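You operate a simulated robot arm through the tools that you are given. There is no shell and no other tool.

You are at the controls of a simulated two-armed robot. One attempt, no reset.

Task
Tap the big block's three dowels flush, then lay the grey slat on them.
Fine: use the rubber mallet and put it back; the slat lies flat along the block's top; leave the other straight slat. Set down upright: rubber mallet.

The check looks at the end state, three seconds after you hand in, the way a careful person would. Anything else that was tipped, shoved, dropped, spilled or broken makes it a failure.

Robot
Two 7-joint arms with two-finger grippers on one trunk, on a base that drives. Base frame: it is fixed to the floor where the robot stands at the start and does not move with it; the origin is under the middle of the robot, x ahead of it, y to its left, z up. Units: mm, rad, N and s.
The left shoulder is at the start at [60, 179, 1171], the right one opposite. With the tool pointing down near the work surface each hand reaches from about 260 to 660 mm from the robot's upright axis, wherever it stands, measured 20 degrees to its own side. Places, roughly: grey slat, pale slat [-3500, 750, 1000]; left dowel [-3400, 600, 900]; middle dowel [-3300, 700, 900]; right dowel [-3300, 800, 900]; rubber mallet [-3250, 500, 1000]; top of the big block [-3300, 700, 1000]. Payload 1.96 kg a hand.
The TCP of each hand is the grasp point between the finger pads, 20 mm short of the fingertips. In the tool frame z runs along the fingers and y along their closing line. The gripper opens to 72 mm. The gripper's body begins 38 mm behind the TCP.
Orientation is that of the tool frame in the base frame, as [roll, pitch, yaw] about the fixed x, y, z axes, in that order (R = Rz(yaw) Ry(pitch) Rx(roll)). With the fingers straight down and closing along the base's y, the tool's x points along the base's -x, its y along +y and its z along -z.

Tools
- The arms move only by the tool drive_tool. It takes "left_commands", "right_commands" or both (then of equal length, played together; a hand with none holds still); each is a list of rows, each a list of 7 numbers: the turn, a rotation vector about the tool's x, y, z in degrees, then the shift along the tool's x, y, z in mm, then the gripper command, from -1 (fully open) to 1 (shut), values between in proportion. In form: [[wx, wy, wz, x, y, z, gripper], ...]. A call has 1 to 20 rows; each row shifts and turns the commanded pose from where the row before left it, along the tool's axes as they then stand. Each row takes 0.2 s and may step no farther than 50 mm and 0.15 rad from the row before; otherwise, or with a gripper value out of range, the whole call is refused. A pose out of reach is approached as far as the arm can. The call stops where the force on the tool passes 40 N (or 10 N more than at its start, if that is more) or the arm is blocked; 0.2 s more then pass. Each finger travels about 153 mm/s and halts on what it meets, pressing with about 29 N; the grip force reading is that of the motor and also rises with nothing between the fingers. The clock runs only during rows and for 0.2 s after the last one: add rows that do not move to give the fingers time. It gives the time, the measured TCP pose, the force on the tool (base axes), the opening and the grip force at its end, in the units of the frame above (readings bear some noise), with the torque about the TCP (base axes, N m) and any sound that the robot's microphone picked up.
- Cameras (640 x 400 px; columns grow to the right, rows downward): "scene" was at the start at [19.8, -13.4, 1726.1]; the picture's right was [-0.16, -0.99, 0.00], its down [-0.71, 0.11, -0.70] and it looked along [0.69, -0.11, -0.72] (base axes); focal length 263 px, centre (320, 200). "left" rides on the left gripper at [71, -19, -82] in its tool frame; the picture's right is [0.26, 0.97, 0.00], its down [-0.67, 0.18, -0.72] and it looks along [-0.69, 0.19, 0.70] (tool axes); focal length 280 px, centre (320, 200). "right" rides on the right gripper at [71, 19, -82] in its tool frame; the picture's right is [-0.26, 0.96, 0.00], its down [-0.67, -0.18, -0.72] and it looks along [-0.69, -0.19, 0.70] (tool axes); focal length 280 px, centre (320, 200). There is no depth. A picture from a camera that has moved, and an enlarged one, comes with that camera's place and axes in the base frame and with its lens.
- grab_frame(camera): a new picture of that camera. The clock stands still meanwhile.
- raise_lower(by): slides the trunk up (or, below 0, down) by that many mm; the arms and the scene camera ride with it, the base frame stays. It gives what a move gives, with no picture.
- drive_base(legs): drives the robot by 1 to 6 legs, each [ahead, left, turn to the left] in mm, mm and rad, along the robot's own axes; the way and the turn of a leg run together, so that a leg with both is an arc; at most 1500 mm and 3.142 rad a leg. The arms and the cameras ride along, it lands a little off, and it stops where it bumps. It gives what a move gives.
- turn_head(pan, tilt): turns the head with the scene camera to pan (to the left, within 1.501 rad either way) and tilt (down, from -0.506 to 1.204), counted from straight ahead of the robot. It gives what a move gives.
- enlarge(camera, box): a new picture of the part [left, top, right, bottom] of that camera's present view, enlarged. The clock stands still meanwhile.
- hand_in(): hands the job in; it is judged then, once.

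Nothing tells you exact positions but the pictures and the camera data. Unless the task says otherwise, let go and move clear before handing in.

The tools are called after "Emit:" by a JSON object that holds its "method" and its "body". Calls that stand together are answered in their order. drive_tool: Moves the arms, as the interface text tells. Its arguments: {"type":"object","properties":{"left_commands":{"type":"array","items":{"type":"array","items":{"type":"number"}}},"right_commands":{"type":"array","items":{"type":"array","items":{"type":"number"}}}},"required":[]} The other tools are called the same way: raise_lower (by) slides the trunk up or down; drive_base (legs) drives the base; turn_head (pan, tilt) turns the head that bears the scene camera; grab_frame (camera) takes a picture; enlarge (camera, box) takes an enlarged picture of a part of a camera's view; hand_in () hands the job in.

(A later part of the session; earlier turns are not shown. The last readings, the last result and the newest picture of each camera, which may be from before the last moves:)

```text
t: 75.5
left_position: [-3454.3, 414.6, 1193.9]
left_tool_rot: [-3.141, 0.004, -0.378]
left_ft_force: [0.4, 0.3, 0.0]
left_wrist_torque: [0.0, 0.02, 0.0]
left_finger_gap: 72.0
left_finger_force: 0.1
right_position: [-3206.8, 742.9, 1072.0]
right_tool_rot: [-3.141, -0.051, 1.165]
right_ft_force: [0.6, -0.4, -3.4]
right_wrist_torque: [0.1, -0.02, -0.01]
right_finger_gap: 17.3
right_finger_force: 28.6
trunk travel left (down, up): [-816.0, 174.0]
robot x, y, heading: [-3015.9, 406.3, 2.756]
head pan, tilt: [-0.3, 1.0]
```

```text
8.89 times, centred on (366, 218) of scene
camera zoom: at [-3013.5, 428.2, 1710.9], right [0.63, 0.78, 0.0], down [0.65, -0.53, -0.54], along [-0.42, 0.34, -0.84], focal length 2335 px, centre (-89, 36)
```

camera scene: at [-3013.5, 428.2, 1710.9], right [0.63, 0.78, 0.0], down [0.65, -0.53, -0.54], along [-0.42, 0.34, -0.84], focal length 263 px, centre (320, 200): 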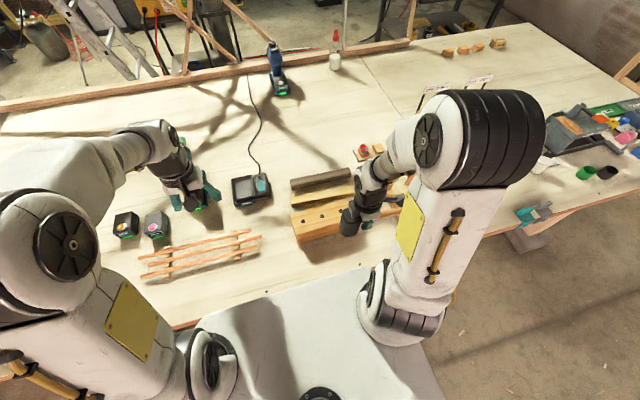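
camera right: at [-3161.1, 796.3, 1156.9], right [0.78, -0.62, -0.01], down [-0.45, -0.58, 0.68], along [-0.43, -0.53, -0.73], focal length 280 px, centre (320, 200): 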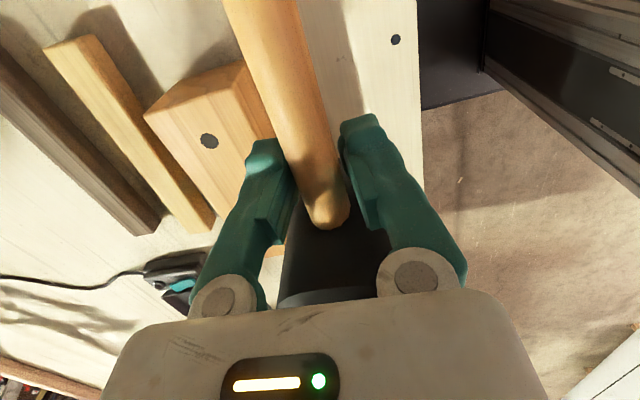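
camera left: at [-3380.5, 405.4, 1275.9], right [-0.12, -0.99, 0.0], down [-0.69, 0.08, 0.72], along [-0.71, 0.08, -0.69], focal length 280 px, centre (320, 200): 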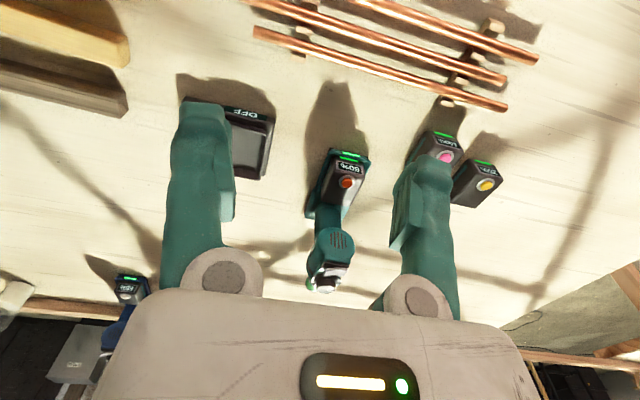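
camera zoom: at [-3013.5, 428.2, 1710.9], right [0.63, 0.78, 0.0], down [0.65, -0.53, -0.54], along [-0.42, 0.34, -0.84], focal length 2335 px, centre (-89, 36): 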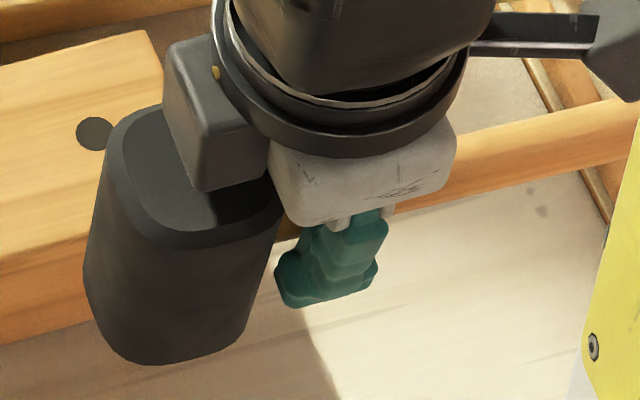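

The mallet seems 1–3° head-up in the world, so I'll add about 2.5° pitch to level it, carry it back over its spot, and lower to just above the table.

Emit:
{"method": "drive_tool", "body": {"right_commands": [[0, 0, 0, -31.3, -0.2, -1.6, 1], [0, 0, 0, -31.3, -0.2, -1.6, 1], [0, 0, 0, -31.3, -0.2, -1.6, 1], [0, 0, 0, -31.3, -0.2, -1.6, 1], [0, 2.5, 0, 0, 0, 0, 1], [0, 0, 0, -3.8, 0, 40, 1], [0, 0, 0, -3.3, 0, 35, 1], [0, 0, 0, 0, 0, 0, 1]]}}

Emit:
{"method": "enlarge", "body": {"camera": "scene", "box": [290, 180, 386, 255]}}

Emit:
{"method": "grab_frame", "body": {"camera": "right"}}

```text
t: 77.3
left_position: [-3453.0, 415.4, 1195.4]
left_tool_rot: [3.14, 0.008, -0.382]
left_ft_force: [0.5, -0.1, 0.0]
left_wrist_torque: [0.02, 0.0, -0.02]
left_finger_gap: 72.0
left_finger_force: 0.0
right_position: [-3256.5, 629.9, 995.0]
right_tool_rot: [3.141, -0.096, 1.163]
right_ft_force: [0.0, 0.9, -3.1]
right_wrist_torque: [0.1, -0.03, -0.01]
right_finger_gap: 16.9
right_finger_force: 28.1
trunk travel left (down, up): [-816.0, 174.0]
robot x, y, heading: [-3009.9, 406.0, 2.755]
head pan, tilt: [-0.3, 1.0]
```

```text
5.33 times, centred on (338, 218) of scene
camera zoom: at [-3011.3, 427.5, 1711.0], right [0.63, 0.78, 0.0], down [0.65, -0.53, -0.54], along [-0.42, 0.34, -0.84], focal length 1401 px, centre (224, 107)
```

zoom: 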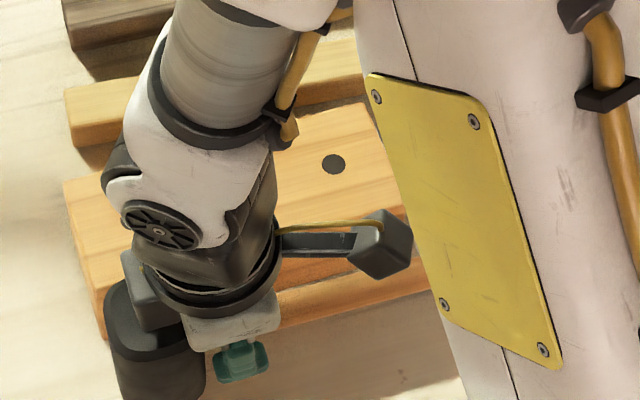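

```text
taken
camera right: at [-3212.0, 679.6, 1083.5], right [0.78, -0.62, -0.03], down [-0.46, -0.61, 0.65], along [-0.42, -0.5, -0.76], focal length 280 px, centre (320, 200)
```

right: 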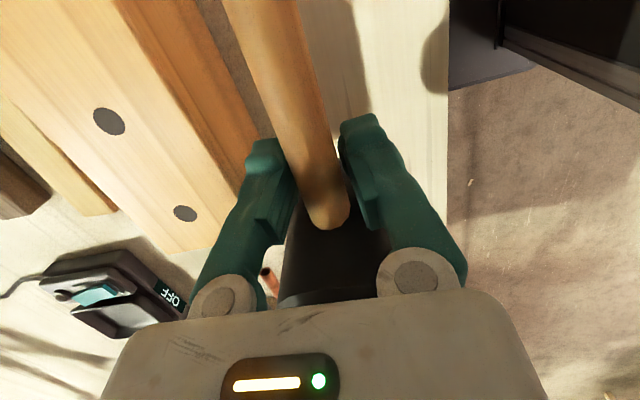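

It's over its original spot, face level. I lower to a few millimetres above the table.

Emit:
{"method": "drive_tool", "body": {"right_commands": [[0, 0, 0, -2.9, 0, 30, 1], [0, 0, 0, -1.9, 0, 20, 1], [0, 0, 0, -0.6, 0, 6, 1], [0, 0, 0, 0, 0, 0, 1]]}}

Emit:
{"method": "enlarge", "body": {"camera": "scene", "box": [290, 190, 370, 260]}}

Emit:
{"method": "drive_tool", "body": {"right_commands": [[0, 0, 0, -0.2, 0, 2, 1], [0, 0, 0, 0, 0, 0, 1]]}}

```text
t: 78.3
left_position: [-3454.2, 414.7, 1194.6]
left_tool_rot: [3.14, 0.003, -0.381]
left_ft_force: [0.4, -0.4, 0.0]
left_wrist_torque: [0.03, 0.05, -0.02]
left_finger_gap: 72.0
left_finger_force: 0.2
right_position: [-3254.4, 627.8, 937.9]
right_tool_rot: [3.141, -0.097, 1.168]
right_ft_force: [0.1, -1.0, -3.0]
right_wrist_torque: [0.1, -0.02, -0.01]
right_finger_gap: 17.1
right_finger_force: 28.8
trunk travel left (down, up): [-816.0, 174.0]
robot x, y, heading: [-3014.1, 406.0, 2.758]
head pan, tilt: [-0.3, 1.0]
```

```text
5.71 times, centred on (330, 225) of scene
camera zoom: at [-3013.1, 427.5, 1710.9], right [0.63, 0.78, 0.0], down [0.65, -0.53, -0.54], along [-0.42, 0.34, -0.84], focal length 1501 px, centre (263, 57)
```

zoom: 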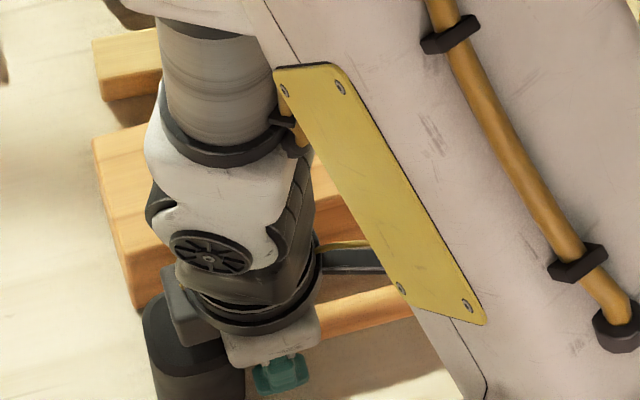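

```text
t: 78.9
left_position: [-3454.4, 414.3, 1195.6]
left_tool_rot: [-3.14, 0.005, -0.38]
left_ft_force: [0.2, -0.1, -0.4]
left_wrist_torque: [-0.03, -0.06, -0.01]
left_finger_gap: 72.0
left_finger_force: 0.0
right_position: [-3254.7, 628.7, 937.4]
right_tool_rot: [3.141, -0.096, 1.168]
right_ft_force: [0.1, 0.9, -2.6]
right_wrist_torque: [0.05, -0.07, 0.01]
right_finger_gap: 17.2
right_finger_force: 28.4
trunk travel left (down, up): [-816.0, 174.0]
robot x, y, heading: [-3011.8, 402.8, 2.765]
head pan, tilt: [-0.3, 1.0]
```

No contact yet. I'll keep lowering in small steps.

Emit:
{"method": "drive_tool", "body": {"right_commands": [[0, 0, 0, -0.2, 0, 2, 1], [0, 0, 0, 0, 0, 0, 1]]}}

Emit:
{"method": "drive_tool", "body": {"right_commands": [[0, 0, 0, -0.2, 0, 2, 1], [0, 0, 0, 0, 0, 0, 1]]}}

```text
t: 79.5
left_position: [-3455.3, 414.4, 1193.8]
left_tool_rot: [-3.141, 0.005, -0.38]
left_ft_force: [0.9, 0.4, -0.4]
left_wrist_torque: [0.0, 0.01, -0.02]
left_finger_gap: 72.1
left_finger_force: 0.1
right_position: [-3255.1, 628.7, 936.8]
right_tool_rot: [3.14, -0.096, 1.166]
right_ft_force: [0.5, 0.3, -3.7]
right_wrist_torque: [0.09, -0.03, 0.01]
right_finger_gap: 16.9
right_finger_force: 28.9
trunk travel left (down, up): [-816.0, 174.0]
robot x, y, heading: [-3015.1, 407.2, 2.76]
head pan, tilt: [-0.3, 1.0]
```

```text
t: 80.1
left_position: [-3453.6, 414.3, 1194.4]
left_tool_rot: [-3.14, 0.006, -0.381]
left_ft_force: [0.9, 0.3, 0.0]
left_wrist_torque: [0.0, 0.01, -0.02]
left_finger_gap: 72.1
left_finger_force: 0.0
right_position: [-3255.9, 630.5, 932.6]
right_tool_rot: [3.139, -0.096, 1.165]
right_ft_force: [-0.4, 0.0, -3.1]
right_wrist_torque: [0.05, -0.02, -0.01]
right_finger_gap: 17.3
right_finger_force: 29.2
trunk travel left (down, up): [-816.0, 174.0]
robot x, y, heading: [-3013.7, 403.1, 2.763]
head pan, tilt: [-0.3, 1.0]
```

Still hanging free at about z 933. Two more small steps.

Emit:
{"method": "drive_tool", "body": {"right_commands": [[0, 0, 0, -0.15, 0, 1.5, 1], [0, 0, 0, 0, 0, 0, 1]]}}

Emit:
{"method": "drive_tool", "body": {"right_commands": [[0, 0, 0, -0.15, 0, 1.5, 1], [0, 0, 0, 0, 0, 0, 1]]}}

```text
t: 80.7
left_position: [-3454.7, 414.2, 1195.5]
left_tool_rot: [-3.141, 0.004, -0.381]
left_ft_force: [-0.5, -0.4, 0.6]
left_wrist_torque: [0.04, -0.01, 0.04]
left_finger_gap: 72.0
left_finger_force: 0.0
right_position: [-3255.0, 629.8, 930.6]
right_tool_rot: [-3.141, -0.096, 1.166]
right_ft_force: [0.7, -0.4, -3.7]
right_wrist_torque: [0.09, -0.02, 0.0]
right_finger_gap: 17.2
right_finger_force: 29.1
trunk travel left (down, up): [-816.0, 174.0]
robot x, y, heading: [-3015.5, 409.3, 2.759]
head pan, tilt: [-0.3, 1.0]
```

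```text
t: 81.3
left_position: [-3454.6, 415.1, 1195.1]
left_tool_rot: [3.141, 0.004, -0.38]
left_ft_force: [-0.2, 0.4, 0.4]
left_wrist_torque: [-0.02, -0.02, -0.02]
left_finger_gap: 72.0
left_finger_force: 0.0
right_position: [-3256.9, 630.1, 929.1]
right_tool_rot: [-3.141, -0.095, 1.165]
right_ft_force: [-0.1, -0.3, -2.3]
right_wrist_torque: [0.09, -0.01, 0.0]
right_finger_gap: 17.3
right_finger_force: 29.2
trunk travel left (down, up): [-816.0, 174.0]
robot x, y, heading: [-3011.4, 407.4, 2.758]
head pan, tilt: [-0.3, 1.0]
```

Not yet touching at z≈929; continuing.

Emit:
{"method": "drive_tool", "body": {"right_commands": [[0, 0, 0, -0.15, 0, 1.5, 1], [0, 0, 0, 0, 0, 0, 1]]}}

Emit:
{"method": "drive_tool", "body": {"right_commands": [[0, 0, 0, -0.15, 0, 1.5, 1], [0, 0, 0, 0, 0, 0, 1]]}}

Emit:
{"method": "enlarge", "body": {"camera": "scene", "box": [290, 190, 370, 260]}}

```text
t: 81.9
left_position: [-3454.5, 415.8, 1194.5]
left_tool_rot: [3.142, 0.004, -0.381]
left_ft_force: [-0.2, 0.6, -0.2]
left_wrist_torque: [-0.02, -0.02, -0.04]
left_finger_gap: 71.8
left_finger_force: 0.1
right_position: [-3255.5, 629.6, 927.1]
right_tool_rot: [-3.142, -0.096, 1.166]
right_ft_force: [0.0, 0.8, -3.4]
right_wrist_torque: [0.06, 0.0, 0.01]
right_finger_gap: 17.4
right_finger_force: 29.2
trunk travel left (down, up): [-816.0, 174.0]
robot x, y, heading: [-3013.8, 407.0, 2.764]
head pan, tilt: [-0.3, 1.0]
```

```text
t: 82.5
left_position: [-3454.5, 414.8, 1194.9]
left_tool_rot: [3.141, 0.003, -0.38]
left_ft_force: [0.6, -0.1, 0.2]
left_wrist_torque: [0.01, 0.0, -0.02]
left_finger_gap: 71.8
left_finger_force: 0.0
right_position: [-3255.4, 630.4, 925.8]
right_tool_rot: [-3.141, -0.096, 1.165]
right_ft_force: [0.2, -0.8, -3.3]
right_wrist_torque: [0.11, -0.05, -0.01]
right_finger_gap: 17.0
right_finger_force: 29.6
trunk travel left (down, up): [-816.0, 174.0]
robot x, y, heading: [-3015.2, 409.1, 2.754]
head pan, tilt: [-0.3, 1.0]
```

```text
5.71 times, centred on (330, 225) of scene
camera zoom: at [-3012.8, 427.5, 1711.0], right [0.63, 0.78, 0.0], down [0.65, -0.53, -0.54], along [-0.42, 0.34, -0.84], focal length 1501 px, centre (263, 57)
```

zoom: 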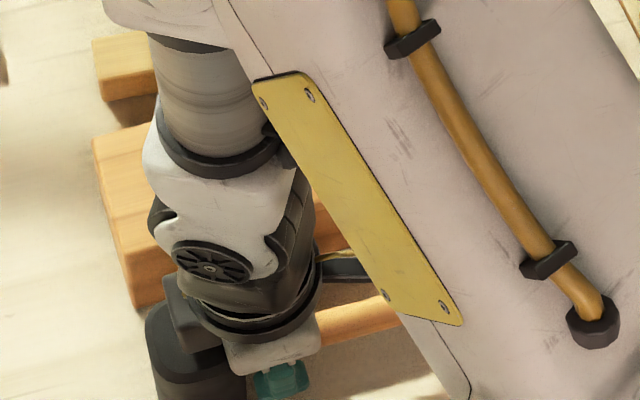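

Still hanging freely at z≈926; I'll go on in small steps.

Emit:
{"method": "drive_tool", "body": {"right_commands": [[0, 0, 0, -0.15, 0, 1.5, 1], [0, 0, 0, 0, 0, 0, 1]]}}

Emit:
{"method": "drive_tool", "body": {"right_commands": [[0, 0, 0, -0.15, 0, 1.5, 1], [0, 0, 0, 0, 0, 0, 1]]}}

```text
t: 83.1
left_position: [-3455.1, 414.6, 1194.3]
left_tool_rot: [-3.141, 0.003, -0.38]
left_ft_force: [-0.6, 0.5, 0.0]
left_wrist_torque: [0.04, 0.0, -0.02]
left_finger_gap: 71.8
left_finger_force: 0.0
right_position: [-3255.4, 630.3, 924.1]
right_tool_rot: [3.141, -0.096, 1.166]
right_ft_force: [0.1, 0.3, -3.5]
right_wrist_torque: [0.04, -0.01, 0.0]
right_finger_gap: 17.2
right_finger_force: 28.7
trunk travel left (down, up): [-816.0, 174.0]
robot x, y, heading: [-3015.7, 406.7, 2.766]
head pan, tilt: [-0.3, 1.0]
```

```text
t: 83.7
left_position: [-3454.7, 415.2, 1195.7]
left_tool_rot: [3.141, 0.008, -0.38]
left_ft_force: [-0.6, 0.6, 0.3]
left_wrist_torque: [-0.01, -0.02, -0.02]
left_finger_gap: 72.3
left_finger_force: 0.0
right_position: [-3254.8, 630.2, 923.8]
right_tool_rot: [-3.141, -0.095, 1.165]
right_ft_force: [-1.7, 2.2, 11.6]
right_wrist_torque: [-0.69, 0.34, -0.05]
right_finger_gap: 17.3
right_finger_force: 29.0
trunk travel left (down, up): [-816.0, 174.0]
robot x, y, heading: [-3015.4, 407.5, 2.758]
head pan, tilt: [-0.3, 1.0]
```

The mallet has touched down (12 N), and the torque says the head's far edge took contact first, so it's slightly handle-up. I'll ease the pitch back in small steps until the face sits evenly.

Emit:
{"method": "drive_tool", "body": {"right_commands": [[0, -1, 0, 0, 0, 0, 1], [0, 0, 0, 0, 0, 0, 1]]}}

Emit:
{"method": "grab_frame", "body": {"camera": "right"}}

```text
t: 84.3
left_position: [-3453.4, 415.5, 1194.5]
left_tool_rot: [-3.141, 0.006, -0.38]
left_ft_force: [-0.1, 0.6, 0.0]
left_wrist_torque: [0.01, 0.01, -0.02]
left_finger_gap: 72.2
left_finger_force: 0.1
right_position: [-3255.5, 629.9, 923.9]
right_tool_rot: [3.14, -0.079, 1.167]
right_ft_force: [0.9, 3.1, 3.9]
right_wrist_torque: [0.06, -0.02, 0.0]
right_finger_gap: 17.2
right_finger_force: 28.1
trunk travel left (down, up): [-816.0, 174.0]
robot x, y, heading: [-3014.2, 407.5, 2.758]
head pan, tilt: [-0.3, 1.0]
```

```text
taken
camera right: at [-3211.1, 681.5, 1010.2], right [0.78, -0.62, -0.02], down [-0.46, -0.6, 0.66], along [-0.42, -0.51, -0.75], focal length 280 px, centre (320, 200)
```

right: 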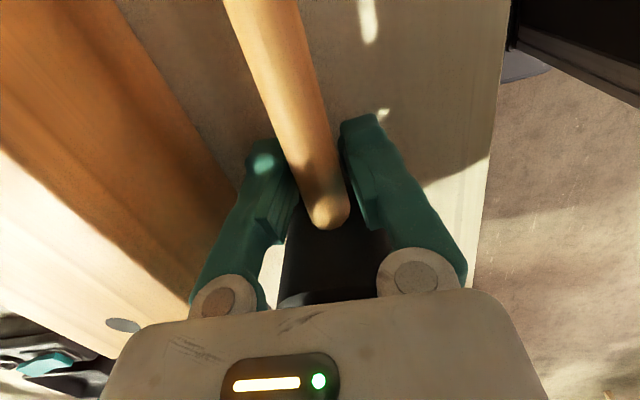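

Contact is now nearly even (the balance lies between these two pitches). I'll go half a degree back, then read once more before releasing.

Emit:
{"method": "drive_tool", "body": {"right_commands": [[0, 0.5, 0, 0, 0, 0, 1], [0, 0, 0, 0, 0, 0, 1]]}}

```text
t: 84.9
left_position: [-3454.0, 415.0, 1193.7]
left_tool_rot: [3.141, 0.006, -0.38]
left_ft_force: [-1.5, 0.4, -0.7]
left_wrist_torque: [-0.01, 0.01, 0.0]
left_finger_gap: 71.9
left_finger_force: 0.1
right_position: [-3255.9, 628.8, 925.0]
right_tool_rot: [3.141, -0.088, 1.164]
right_ft_force: [0.4, 0.0, -2.4]
right_wrist_torque: [0.04, 0.0, 0.02]
right_finger_gap: 17.3
right_finger_force: 28.8
trunk travel left (down, up): [-816.0, 174.0]
robot x, y, heading: [-3014.0, 409.9, 2.757]
head pan, tilt: [-0.3, 1.0]
```

It's just clear of the table again. I lower 1 mm to contact.

Emit:
{"method": "drive_tool", "body": {"right_commands": [[0, 0, 0, -0.1, 0, 1, 1], [0, 0, 0, 0, 0, 0, 1]]}}

```text
t: 85.5
left_position: [-3454.1, 414.0, 1195.0]
left_tool_rot: [-3.14, 0.008, -0.38]
left_ft_force: [-0.1, 0.9, 0.1]
left_wrist_torque: [-0.03, 0.06, -0.02]
left_finger_gap: 71.9
left_finger_force: 0.1
right_position: [-3255.6, 630.0, 923.6]
right_tool_rot: [-3.139, -0.087, 1.165]
right_ft_force: [-4.0, 1.4, 13.9]
right_wrist_torque: [-0.21, 0.12, -0.04]
right_finger_gap: 17.4
right_finger_force: 28.8
trunk travel left (down, up): [-816.0, 174.0]
robot x, y, heading: [-3014.4, 408.7, 2.757]
head pan, tilt: [-0.3, 1.0]
```

The contact force is even enough (within about half a degree of level). I ease up a touch, then open the fingers gently and check that it stands.

Emit:
{"method": "drive_tool", "body": {"right_commands": [[0, 0, 0, 0, 0, -0.6, 1], [0, 0, 0, 0, 0, 0, 0.4], [0, 0, 0, 0, 0, 0, 0.2], [0, 0, 0, 0, 0, 0, -0.2], [0, 0, 0, 0, 0, 0, -0.2]]}}

Emit:
{"method": "grab_frame", "body": {"camera": "right"}}

Emit:
{"method": "enlarge", "body": {"camera": "scene", "box": [290, 190, 370, 260]}}

```text
t: 86.7
left_position: [-3453.4, 414.8, 1194.6]
left_tool_rot: [3.141, 0.005, -0.381]
left_ft_force: [0.0, -0.3, -0.6]
left_wrist_torque: [0.03, 0.0, -0.01]
left_finger_gap: 72.0
left_finger_force: 0.0
right_position: [-3256.0, 629.4, 923.5]
right_tool_rot: [3.14, -0.088, 1.165]
right_ft_force: [-0.2, 0.1, 0.0]
right_wrist_torque: [0.0, -0.01, -0.02]
right_finger_gap: 43.2
right_finger_force: 0.0
trunk travel left (down, up): [-816.0, 174.0]
robot x, y, heading: [-3012.5, 404.2, 2.763]
head pan, tilt: [-0.3, 1.0]
```

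```text
taken
camera right: at [-3211.5, 679.8, 1011.1], right [0.78, -0.62, -0.02], down [-0.46, -0.6, 0.65], along [-0.42, -0.5, -0.76], focal length 280 px, centre (320, 200)
```

right: 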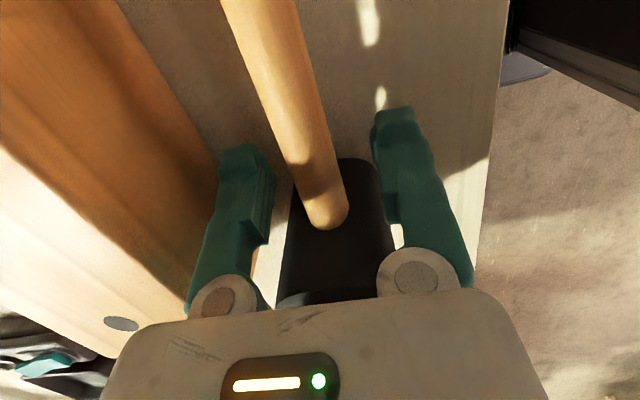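

```text
5.71 times, centred on (330, 225) of scene
camera zoom: at [-3012.5, 427.3, 1711.0], right [0.63, 0.78, 0.0], down [0.65, -0.53, -0.54], along [-0.42, 0.34, -0.84], focal length 1501 px, centre (263, 57)
```

zoom: 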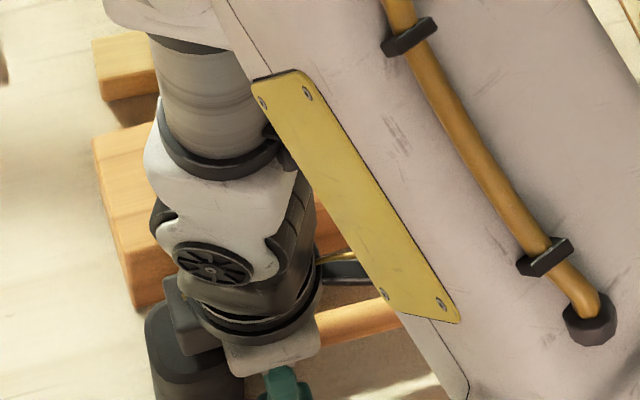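

The mallet stands free on the table. I raise the hand straight up, slowly at first, and straighten it.

Emit:
{"method": "drive_tool", "body": {"right_commands": [[0, 0, 0, 0.5, 0, -5, -0.2], [0, 0, 0, 1.3, 0, -15, -0.2], [0, 0, 0, 2.6, 0, -30, -0.2], [0, 0, 0, 3.5, 0, -40, -0.2], [0, 0, 0, 3.5, 0, -40, -0.2], [0, -5, 0, 1.7, 0, -20, -0.2], [0, 0, 0, 0, 0, 0, -1]]}}

Emit:
{"method": "grab_frame", "body": {"camera": "right"}}

Emit:
{"method": "enlarge", "body": {"camera": "scene", "box": [280, 160, 400, 260]}}

```text
t: 88.3
left_position: [-3454.9, 414.0, 1193.9]
left_tool_rot: [-3.141, 0.006, -0.38]
left_ft_force: [1.1, -0.9, -0.1]
left_wrist_torque: [-0.01, -0.03, -0.01]
left_finger_gap: 72.0
left_finger_force: 0.1
right_position: [-3253.4, 628.5, 1076.8]
right_tool_rot: [3.139, 0.0, 1.166]
right_ft_force: [0.5, -0.6, -0.1]
right_wrist_torque: [0.04, -0.04, -0.02]
right_finger_gap: 72.1
right_finger_force: 0.0
trunk travel left (down, up): [-816.0, 174.0]
robot x, y, heading: [-3013.4, 407.4, 2.763]
head pan, tilt: [-0.3, 1.0]
```

```text
taken
camera right: at [-3206.3, 687.6, 1158.0], right [0.78, -0.62, 0.0], down [-0.43, -0.55, 0.71], along [-0.44, -0.56, -0.7], focal length 280 px, centre (320, 200)
```

right: 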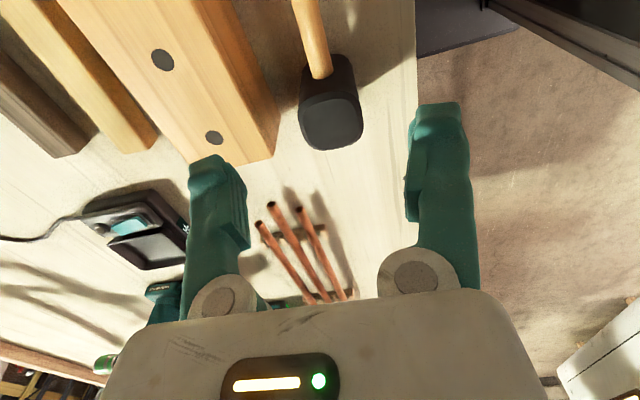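

```text
4.00 times, centred on (340, 210) of scene
camera zoom: at [-3013.1, 427.4, 1711.0], right [0.63, 0.78, 0.0], down [0.65, -0.53, -0.54], along [-0.42, 0.34, -0.84], focal length 1051 px, centre (240, 160)
```

zoom: 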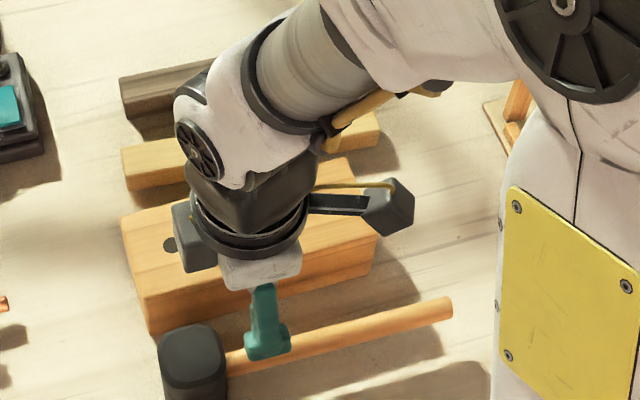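

The mallet is back, standing upright on its head. Next is the grey slat: its centre is at about (-3491, 819), so I raise the hand and move over it, stopping high to look.

Emit:
{"method": "drive_tool", "body": {"right_commands": [[0, 0, 0, 0, 0, -35, -1], [0, 0, 0, 0, 0, -35, -1], [0, 0, 0, 11.6, -42, 0, -1], [0, 0, 0, 11.6, -42, 0, -1], [0, 0, 0, 11.6, -42, 0, -1], [0, 0, 0, 11.6, -42, 0, -1], [0, 0, 0, 11.6, -42, 0, -1], [0, 0, 0, 11.6, -42, 0, -1], [0, 0, 0, 11.6, -41.5, 0, -1], [0, 0, 0, 0, 0, 0, -1]]}}

Emit:
{"method": "grab_frame", "body": {"camera": "right"}}

Emit:
{"method": "enlarge", "body": {"camera": "scene", "box": [280, 140, 408, 260]}}

```text
t: 90.5
left_position: [-3454.3, 413.6, 1194.9]
left_tool_rot: [-3.141, 0.004, -0.381]
left_ft_force: [0.4, 0.2, 0.2]
left_wrist_torque: [0.01, 0.01, -0.01]
left_finger_gap: 71.9
left_finger_force: 0.1
right_position: [-3416.8, 757.4, 1145.9]
right_tool_rot: [-3.14, -0.002, 1.165]
right_ft_force: [-0.5, 0.8, 0.6]
right_wrist_torque: [-0.02, 0.02, -0.02]
right_finger_gap: 71.9
right_finger_force: 0.0
right hand out of reach, approached as far as the arm can: row 7, 8, 9
trunk travel left (down, up): [-816.0, 174.0]
robot x, y, heading: [-3016.3, 401.9, 2.761]
head pan, tilt: [-0.3, 1.0]
```

```text
taken
camera right: at [-3371.2, 815.5, 1226.9], right [0.78, -0.62, 0.0], down [-0.43, -0.55, 0.72], along [-0.45, -0.56, -0.7], focal length 280 px, centre (320, 200)
```

right: 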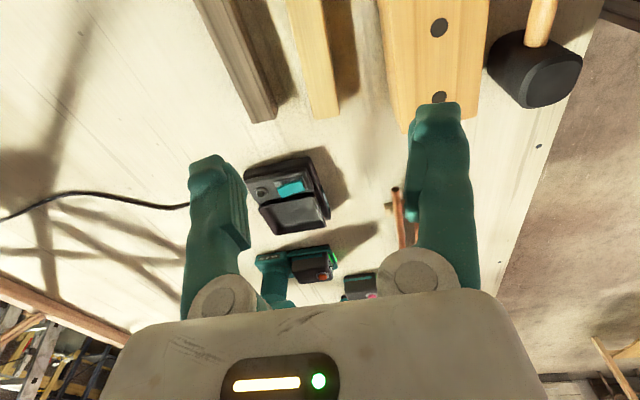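

```text
3.33 times, centred on (344, 200) of scene
camera zoom: at [-3013.0, 426.9, 1711.0], right [0.63, 0.78, 0.0], down [0.65, -0.53, -0.54], along [-0.42, 0.34, -0.84], focal length 876 px, centre (240, 200)
```

zoom: 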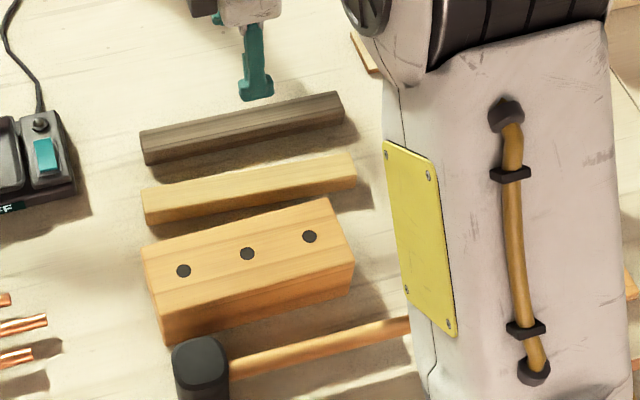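

The arm can't reach that far at this height; lower down it reaches further. Now the slat is fully visible, so I'll measure it first.

Emit:
{"method": "enlarge", "body": {"camera": "scene", "box": [306, 162, 356, 208]}}

Emit:
{"method": "enlarge", "body": {"camera": "right", "box": [180, 0, 500, 150]}}

```text
8.70 times, centred on (331, 185) of scene
camera zoom: at [-3013.0, 426.9, 1711.0], right [0.63, 0.78, 0.0], down [0.65, -0.53, -0.54], along [-0.42, 0.34, -0.84], focal length 2284 px, centre (224, 330)
```

zoom: 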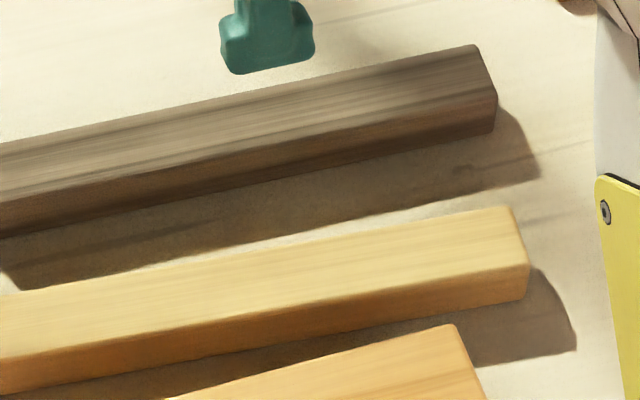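

```text
2.00 times, centred on (340, 75) of right
camera zoom: at [-3371.2, 815.5, 1226.9], right [0.78, -0.62, 0.0], down [-0.43, -0.55, 0.72], along [-0.45, -0.56, -0.7], focal length 561 px, centre (280, 450)
```

zoom: 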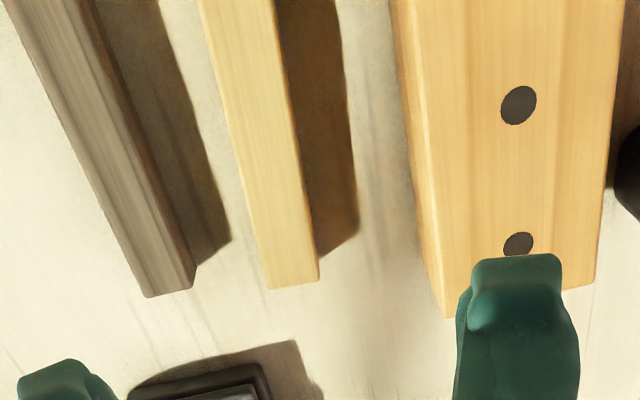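

The grey slat's centre is at (-3491, 820), yaw 1.153, about 30 mm wide and 26 mm thick. I'll lower the hand here to z≈1010 and then move out over the slat.

Emit:
{"method": "drive_tool", "body": {"right_commands": [[0, 0, 0, 0, 0, 45, -0.6], [0, 0, 0, 0, 0, 45, -0.6], [0, 0, 0, 0, 0, 45, -0.6], [0, 0, 0.7, 9.2, -30.8, 0, -0.6], [0, 0, 0, 9.2, -30.8, 0, -0.6], [0, 0, 0, 9.2, -30.8, 0, -0.6], [0, 0, 0, 0, 0, 0, -0.6]]}}

Emit:
{"method": "grab_frame", "body": {"camera": "right"}}

Emit:
{"method": "enlarge", "body": {"camera": "scene", "box": [280, 140, 408, 220]}}

```text
t: 92.1
left_position: [-3454.3, 414.5, 1194.8]
left_tool_rot: [-3.141, 0.006, -0.381]
left_ft_force: [0.8, 0.4, -0.7]
left_wrist_torque: [-0.01, 0.01, 0.03]
left_finger_gap: 72.0
left_finger_force: 0.0
right_position: [-3489.5, 821.5, 1007.5]
right_tool_rot: [-3.141, 0.001, 1.153]
right_ft_force: [0.2, -0.6, 0.4]
right_wrist_torque: [0.01, -0.02, 0.01]
right_finger_gap: 57.9
right_finger_force: 0.1
trunk travel left (down, up): [-816.0, 174.0]
robot x, y, heading: [-3011.0, 409.2, 2.76]
head pan, tilt: [-0.3, 1.0]
```

```text
taken
camera right: at [-3442.0, 878.4, 1089.4], right [0.78, -0.63, 0.0], down [-0.44, -0.54, 0.71], along [-0.45, -0.55, -0.7], focal length 280 px, centre (320, 200)
```

right: 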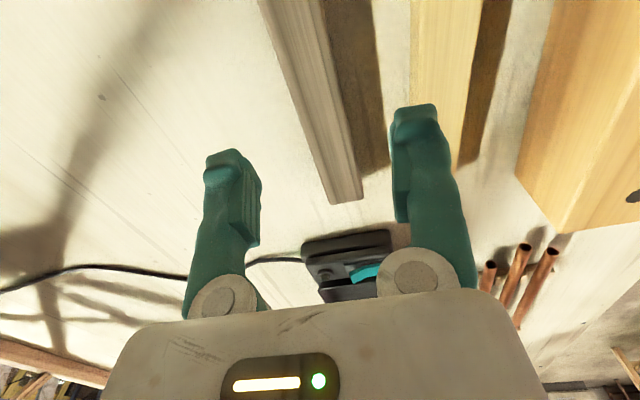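

```text
5.00 times, centred on (344, 180) of scene
camera zoom: at [-3012.3, 426.9, 1711.0], right [0.63, 0.78, 0.0], down [0.65, -0.53, -0.54], along [-0.42, 0.34, -0.84], focal length 1314 px, centre (200, 300)
```

zoom: 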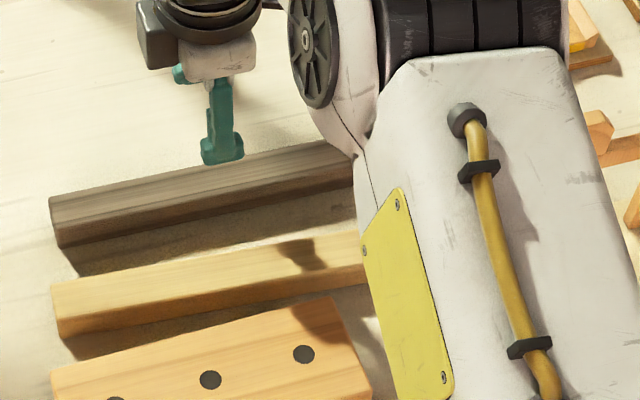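

The hand is over the slat at z≈1008 and looks slightly off-centre. I'll enlarge the right view to centre it exactly.

Emit:
{"method": "enlarge", "body": {"camera": "right", "box": [230, 0, 410, 210]}}

```text
1.90 times, centred on (320, 105) of right
camera zoom: at [-3442.0, 878.4, 1089.4], right [0.78, -0.63, 0.0], down [-0.44, -0.54, 0.71], along [-0.45, -0.55, -0.7], focal length 534 px, centre (320, 381)
```

zoom: 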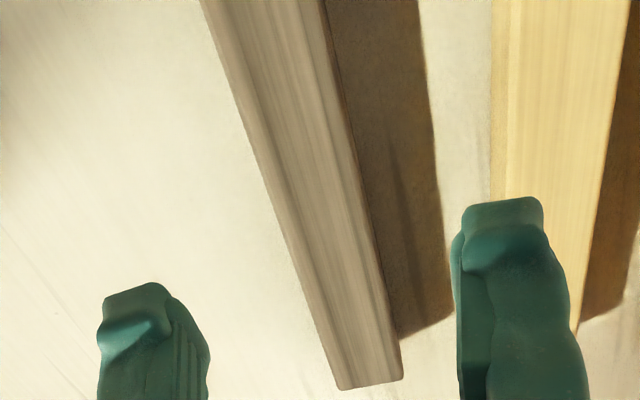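

I need about 4 mm shift away from me. Then I descend around the slat to z≈912, fingertips just above the table.

Emit:
{"method": "drive_tool", "body": {"right_commands": [[0, 0, 0, 1, -4.5, 0, -0.6], [0, 0, 0, 0, 0, 40, -0.6], [0, 0, 0, 0, 0, 35, -0.6], [0, 0, 0, 0, 0, 14, -0.6], [0, 0, 0, 0, 0, 0, -0.6]]}}

Emit:
{"method": "grab_frame", "body": {"camera": "right"}}

```text
t: 93.3
left_position: [-3453.5, 414.3, 1194.4]
left_tool_rot: [3.141, 0.007, -0.38]
left_ft_force: [-0.1, 0.0, -0.3]
left_wrist_torque: [0.0, 0.0, 0.0]
left_finger_gap: 71.8
left_finger_force: 0.0
right_position: [-3487.2, 822.3, 916.3]
right_tool_rot: [-3.141, -0.001, 1.153]
right_ft_force: [0.8, -0.8, -0.2]
right_wrist_torque: [-0.01, 0.0, -0.02]
right_finger_gap: 57.6
right_finger_force: 0.1
right hand out of reach, approached as far as the arm can: row 1
trunk travel left (down, up): [-816.0, 174.0]
robot x, y, heading: [-3012.5, 403.7, 2.754]
head pan, tilt: [-0.3, 1.0]
```

```text
taken
camera right: at [-3440.7, 879.4, 998.0], right [0.78, -0.63, 0.0], down [-0.44, -0.54, 0.71], along [-0.45, -0.55, -0.7], focal length 280 px, centre (320, 200)
```

right: 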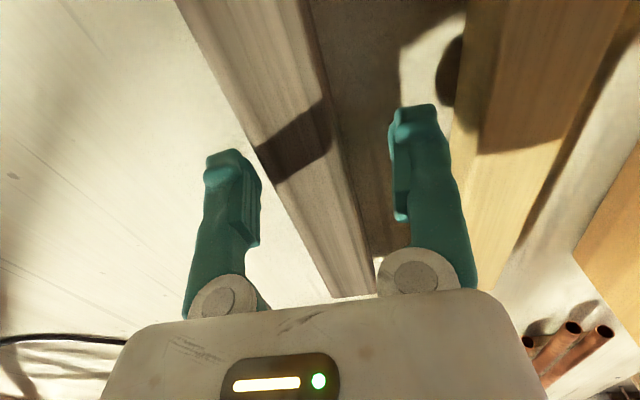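

The slat lies between the fingers, about 5 mm off-centre with clearance on both sides. I shift 4 mm outwards, go down the last 4 mm, and close.

Emit:
{"method": "drive_tool", "body": {"right_commands": [[0, 0, 0, 0, -4, 2, -0.6], [0, 0, 0, 0, 0, 2.5, -0.6], [0, 0, 0, 0, 0, 0, -0.6]]}}

Emit:
{"method": "grab_frame", "body": {"camera": "right"}}

```text
t: 94.1
left_position: [-3454.5, 415.2, 1195.4]
left_tool_rot: [-3.141, 0.006, -0.381]
left_ft_force: [0.0, 0.2, 0.0]
left_wrist_torque: [0.01, -0.01, 0.0]
left_finger_gap: 72.0
left_finger_force: 0.0
right_position: [-3493.6, 825.1, 911.5]
right_tool_rot: [3.141, 0.001, 1.154]
right_ft_force: [-0.5, -0.5, 0.1]
right_wrist_torque: [-0.02, -0.02, -0.03]
right_finger_gap: 57.6
right_finger_force: 0.0
trunk travel left (down, up): [-816.0, 174.0]
robot x, y, heading: [-3015.4, 405.4, 2.762]
head pan, tilt: [-0.3, 1.0]
```

```text
taken
camera right: at [-3446.3, 881.0, 994.4], right [0.78, -0.63, 0.0], down [-0.44, -0.54, 0.71], along [-0.45, -0.55, -0.7], focal length 280 px, centre (320, 200)
```

right: 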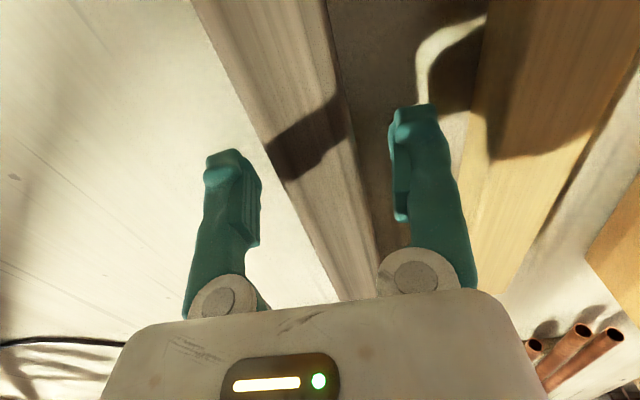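

Centred now. I close the gripper on the slat.

Emit:
{"method": "drive_tool", "body": {"right_commands": [[0, 0, 0, 0, 0, 0, 0], [0, 0, 0, 0, 0, 0, 0.5], [0, 0, 0, 0, 0, 0, 1], [0, 0, 0, 0, 0, 0, 1]]}}

Emit:
{"method": "drive_tool", "body": {"right_commands": [[0, 0, 0, 0, 0, -5, 1], [0, 0, 0, 0, 0, -10, 1], [0, 0, 0, 0, 0, 0, 1]]}}

Emit:
{"method": "grab_frame", "body": {"camera": "right"}}

Emit:
{"method": "enlarge", "body": {"camera": "scene", "box": [280, 140, 408, 220]}}

```text
t: 95.1
left_position: [-3455.5, 415.4, 1195.1]
left_tool_rot: [-3.141, 0.004, -0.382]
left_ft_force: [0.3, 0.5, -1.2]
left_wrist_torque: [-0.02, 0.01, 0.03]
left_finger_gap: 72.0
left_finger_force: 0.1
right_position: [-3492.8, 824.0, 912.5]
right_tool_rot: [-3.141, 0.0, 1.154]
right_ft_force: [1.0, -0.4, -0.4]
right_wrist_torque: [0.01, 0.0, -0.02]
right_finger_gap: 32.9
right_finger_force: 29.0
trunk travel left (down, up): [-816.0, 174.0]
robot x, y, heading: [-3014.9, 406.7, 2.762]
head pan, tilt: [-0.3, 1.0]
```

```text
t: 95.9
left_position: [-3454.5, 415.9, 1194.9]
left_tool_rot: [-3.141, 0.006, -0.382]
left_ft_force: [0.6, 0.8, -0.5]
left_wrist_torque: [0.02, 0.0, -0.01]
left_finger_gap: 72.1
left_finger_force: 0.0
right_position: [-3495.0, 823.7, 929.3]
right_tool_rot: [3.139, 0.0, 1.152]
right_ft_force: [0.6, 0.2, -0.9]
right_wrist_torque: [-0.01, 0.01, 0.04]
right_finger_gap: 33.1
right_finger_force: 29.0
trunk travel left (down, up): [-816.0, 174.0]
robot x, y, heading: [-3018.3, 411.4, 2.766]
head pan, tilt: [-0.3, 1.0]
```

```text
taken
camera right: at [-3446.5, 880.6, 1010.2], right [0.78, -0.63, 0.0], down [-0.44, -0.54, 0.71], along [-0.45, -0.55, -0.7], focal length 280 px, centre (320, 200)
```

right: 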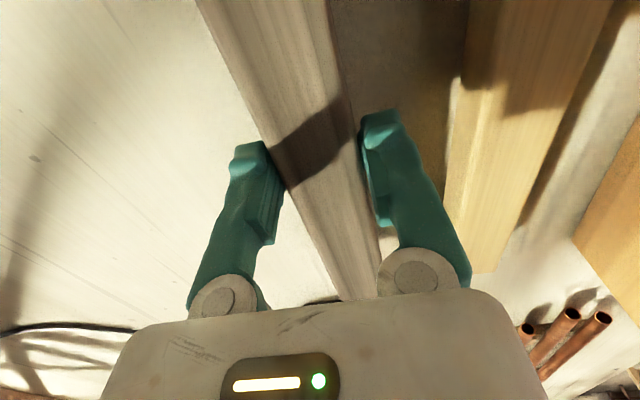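

```text
5.00 times, centred on (344, 180) of scene
camera zoom: at [-3013.0, 427.7, 1710.9], right [0.63, 0.78, 0.0], down [0.65, -0.53, -0.54], along [-0.42, 0.34, -0.84], focal length 1314 px, centre (200, 300)
```

zoom: 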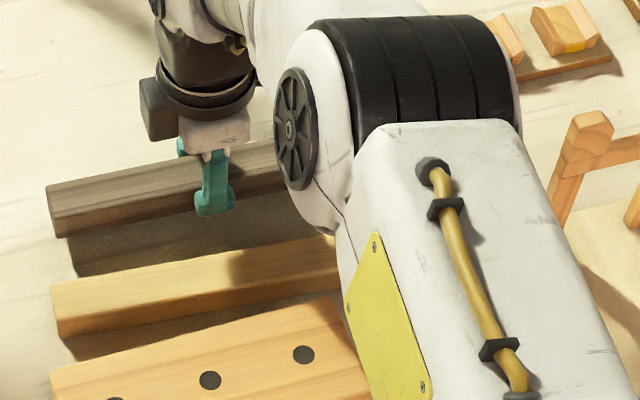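

The slat is held (33 mm wide) and lifts cleanly. I'll raise it up and back diagonally above the block's height, then carry it over the block and align its yaw with the block.

Emit:
{"method": "drive_tool", "body": {"right_commands": [[0, 0, 0, 0, 6, -30, 1], [0, 0, 0, 0, 8, -30, 1], [0, 0, 0, 0, 10, -32, 1], [0, 0, 0, -10.5, 35, 0, 1], [0, 0, 0, -10.5, 35, 0, 1], [0, 0, 0, -10.5, 35, 0, 1], [0, 0, 0, -10.5, 35, 0, 1], [0, 0, 0, -10.4, 35, 0, 1], [0, 0, -2.1, 0, 0, 0, 1], [0, 0, 0, 0, 0, 0, 1]]}}

Emit:
{"method": "grab_frame", "body": {"camera": "right"}}

Emit:
{"method": "enlarge", "body": {"camera": "scene", "box": [280, 150, 408, 250]}}

```text
t: 98.1
left_position: [-3454.2, 415.3, 1195.6]
left_tool_rot: [-3.141, 0.005, -0.382]
left_ft_force: [0.5, 0.6, -0.6]
left_wrist_torque: [-0.04, -0.01, 0.01]
left_finger_gap: 72.0
left_finger_force: 0.0
right_position: [-3334.1, 694.1, 1023.3]
right_tool_rot: [3.14, 0.0, 1.19]
right_ft_force: [0.0, -0.6, -0.5]
right_wrist_torque: [-0.01, -0.01, -0.02]
right_finger_gap: 32.6
right_finger_force: 29.3
trunk travel left (down, up): [-816.0, 174.0]
robot x, y, heading: [-3010.0, 409.1, 2.761]
head pan, tilt: [-0.3, 1.0]
```

```text
taken
camera right: at [-3288.7, 752.0, 1103.7], right [0.8, -0.6, 0.0], down [-0.42, -0.56, 0.71], along [-0.43, -0.57, -0.7], focal length 280 px, centre (320, 200)
```

right: 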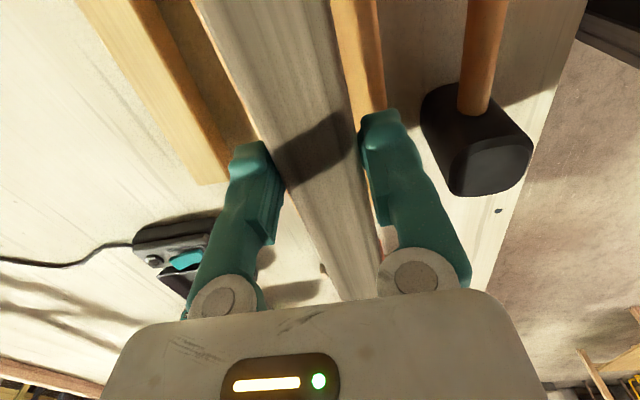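

```text
4.00 times, centred on (344, 200) of scene
camera zoom: at [-3012.8, 427.5, 1711.0], right [0.63, 0.78, 0.0], down [0.65, -0.53, -0.54], along [-0.42, 0.34, -0.84], focal length 1051 px, centre (224, 200)
```

zoom: 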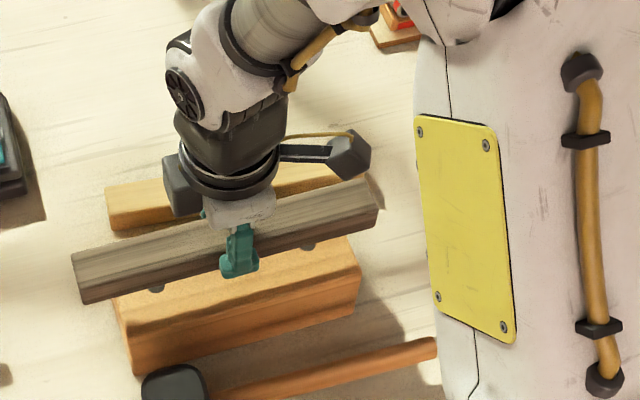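

The slat is over the block. I'll enlarge to compare both ends' overhang before lowering.

Emit:
{"method": "enlarge", "body": {"camera": "scene", "box": [298, 195, 338, 245]}}

Emit:
{"method": "enlarge", "body": {"camera": "scene", "box": [348, 185, 388, 235]}}

```text
8.00 times, centred on (318, 220) of scene
camera zoom: at [-3012.8, 427.5, 1711.0], right [0.63, 0.78, 0.0], down [0.65, -0.53, -0.54], along [-0.42, 0.34, -0.84], focal length 2102 px, centre (336, 40)
```

zoom: 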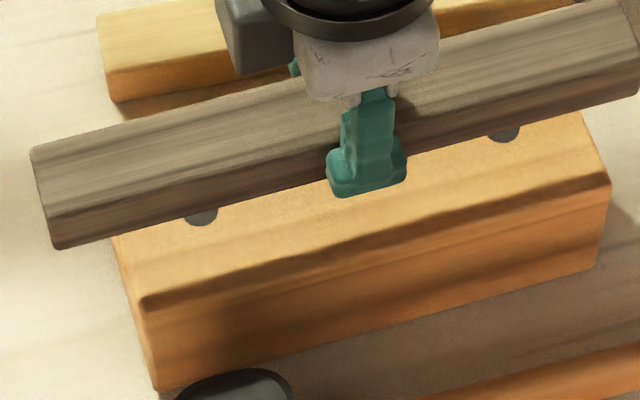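

```text
8.00 times, centred on (368, 210) of scene
camera zoom: at [-3012.8, 427.5, 1711.0], right [0.63, 0.78, 0.0], down [0.65, -0.53, -0.54], along [-0.42, 0.34, -0.84], focal length 2102 px, centre (-64, 120)
```

zoom: 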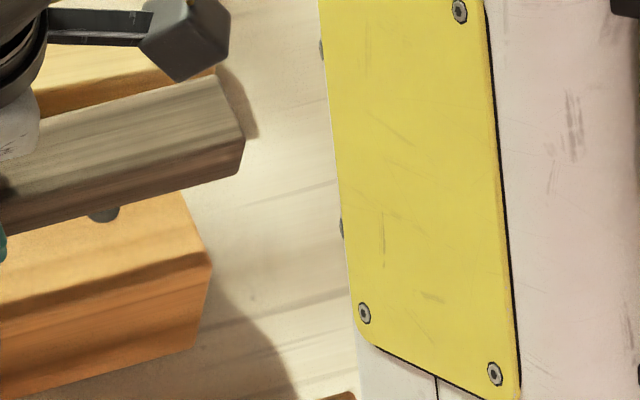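

I want to confirm the block's current orientation against the slat, so one more enlarged view of the whole.

Emit:
{"method": "enlarge", "body": {"camera": "scene", "box": [298, 190, 378, 245]}}

Emit:
{"method": "enlarge", "body": {"camera": "right", "box": [160, 0, 480, 200]}}

```text
7.27 times, centred on (338, 218) of scene
camera zoom: at [-3012.8, 427.5, 1711.0], right [0.63, 0.78, 0.0], down [0.65, -0.53, -0.54], along [-0.42, 0.34, -0.84], focal length 1911 px, centre (189, 73)
```

zoom: 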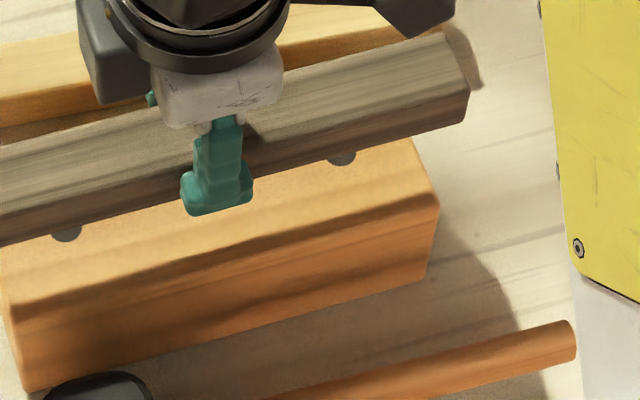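

```text
2.00 times, centred on (320, 100) of right
camera zoom: at [-3288.7, 752.0, 1103.7], right [0.8, -0.6, 0.0], down [-0.42, -0.56, 0.71], along [-0.43, -0.57, -0.7], focal length 561 px, centre (320, 400)
```

zoom: 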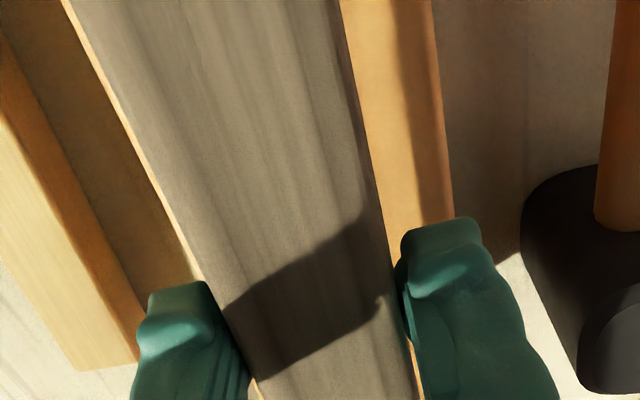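

Slat and block are parallel within half a degree; the block's centre is about 2 mm further back. I'll lower to just above the block and compare the overhangs there.

Emit:
{"method": "drive_tool", "body": {"right_commands": [[0, 0, 0, 1.5, -2, 15, 1], [0, 0, 0, 0, 0, 15, 1], [0, 0, 0, 0, 0, 5, 1], [0, 0, 0, 0, 0, 0, 1]]}}

Emit:
{"method": "enlarge", "body": {"camera": "scene", "box": [298, 190, 378, 245]}}

Emit:
{"method": "enlarge", "body": {"camera": "scene", "box": [288, 195, 348, 245]}}

Emit:
{"method": "grab_frame", "body": {"camera": "right"}}

```text
t: 99.1
left_position: [-3453.4, 412.9, 1195.7]
left_tool_rot: [-3.141, 0.009, -0.38]
left_ft_force: [-0.3, -0.1, 0.5]
left_wrist_torque: [0.01, -0.03, 0.01]
left_finger_gap: 71.9
left_finger_force: 0.1
right_position: [-3336.5, 697.0, 987.8]
right_tool_rot: [-3.137, -0.003, 1.19]
right_ft_force: [-4.6, 4.9, 27.0]
right_wrist_torque: [0.09, 0.06, 0.04]
right_finger_gap: 33.1
right_finger_force: 28.9
trunk travel left (down, up): [-816.0, 174.0]
robot x, y, heading: [-3012.9, 407.3, 2.757]
head pan, tilt: [-0.3, 1.0]
```

```text
7.27 times, centred on (338, 218) of scene
camera zoom: at [-3011.0, 426.3, 1711.4], right [0.63, 0.78, 0.0], down [0.65, -0.53, -0.54], along [-0.42, 0.34, -0.84], focal length 1911 px, centre (189, 73)
```

zoom: 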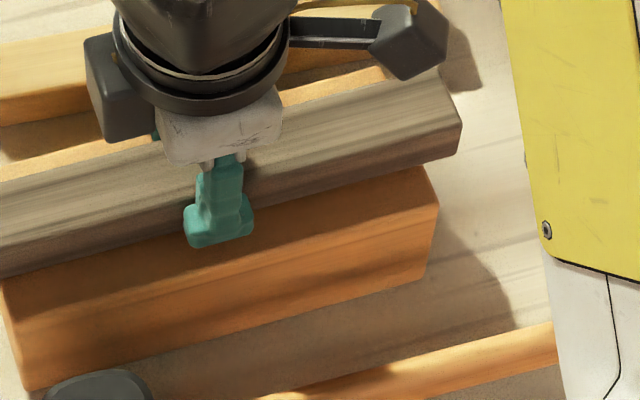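

```text
8.00 times, centred on (318, 220) of scene
camera zoom: at [-3011.0, 426.3, 1711.4], right [0.63, 0.78, 0.0], down [0.65, -0.53, -0.54], along [-0.42, 0.34, -0.84], focal length 2102 px, centre (336, 40)
```

zoom: 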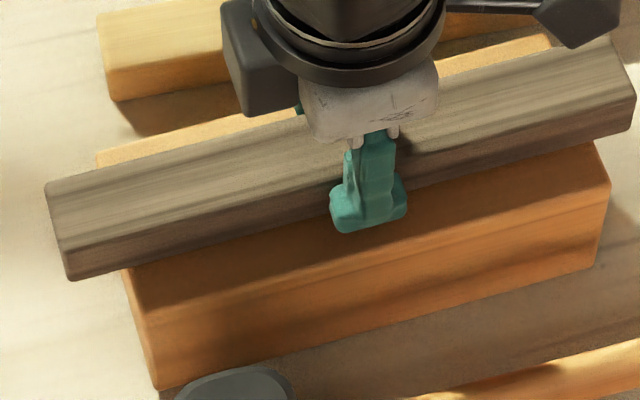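

```text
taken
camera right: at [-3289.7, 754.6, 1068.7], right [0.8, -0.6, 0.0], down [-0.42, -0.56, 0.72], along [-0.43, -0.57, -0.7], focal length 280 px, centre (320, 200)
```

right: 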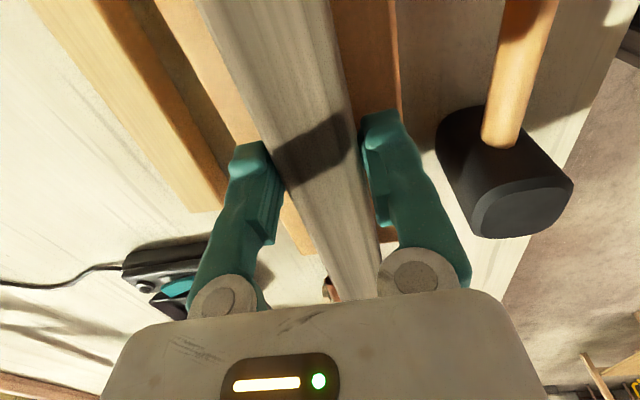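

The slat has landed on the block (27 N); overhangs are about 22 mm left and 17 mm right, well centred. I ease the pressure by about a millimetre, then open the fingers gently.

Emit:
{"method": "drive_tool", "body": {"right_commands": [[0, 0, 0, 0, 0, -1, 1], [0, 0, 0, 0, 0, 0, 1]]}}

```text
t: 99.7
left_position: [-3454.6, 413.8, 1195.0]
left_tool_rot: [-3.141, 0.008, -0.381]
left_ft_force: [-0.7, 0.3, 0.4]
left_wrist_torque: [-0.01, -0.01, 0.02]
left_finger_gap: 72.0
left_finger_force: 0.0
right_position: [-3334.9, 697.0, 986.9]
right_tool_rot: [-3.141, 0.0, 1.189]
right_ft_force: [-7.1, 3.6, 19.3]
right_wrist_torque: [0.02, 0.22, -0.04]
right_finger_gap: 32.8
right_finger_force: 28.5
trunk travel left (down, up): [-816.0, 174.0]
robot x, y, heading: [-3013.6, 404.4, 2.758]
head pan, tilt: [-0.3, 1.0]
```

Still 19 N; I ease up another 1.2 mm.

Emit:
{"method": "drive_tool", "body": {"right_commands": [[0, 0, 0, 0, 0, -1.2, 1], [0, 0, 0, 0, 0, 0, 1]]}}

```text
t: 100.3
left_position: [-3454.4, 414.0, 1193.3]
left_tool_rot: [3.141, 0.005, -0.381]
left_ft_force: [0.2, -0.8, 0.9]
left_wrist_torque: [0.01, 0.01, 0.03]
left_finger_gap: 72.0
left_finger_force: 0.1
right_position: [-3332.3, 696.7, 987.9]
right_tool_rot: [3.138, -0.003, 1.19]
right_ft_force: [-1.4, -1.2, 2.4]
right_wrist_torque: [-0.06, 0.07, 0.01]
right_finger_gap: 32.8
right_finger_force: 29.3
trunk travel left (down, up): [-816.0, 174.0]
robot x, y, heading: [-3011.7, 405.7, 2.762]
head pan, tilt: [-0.3, 1.0]
```

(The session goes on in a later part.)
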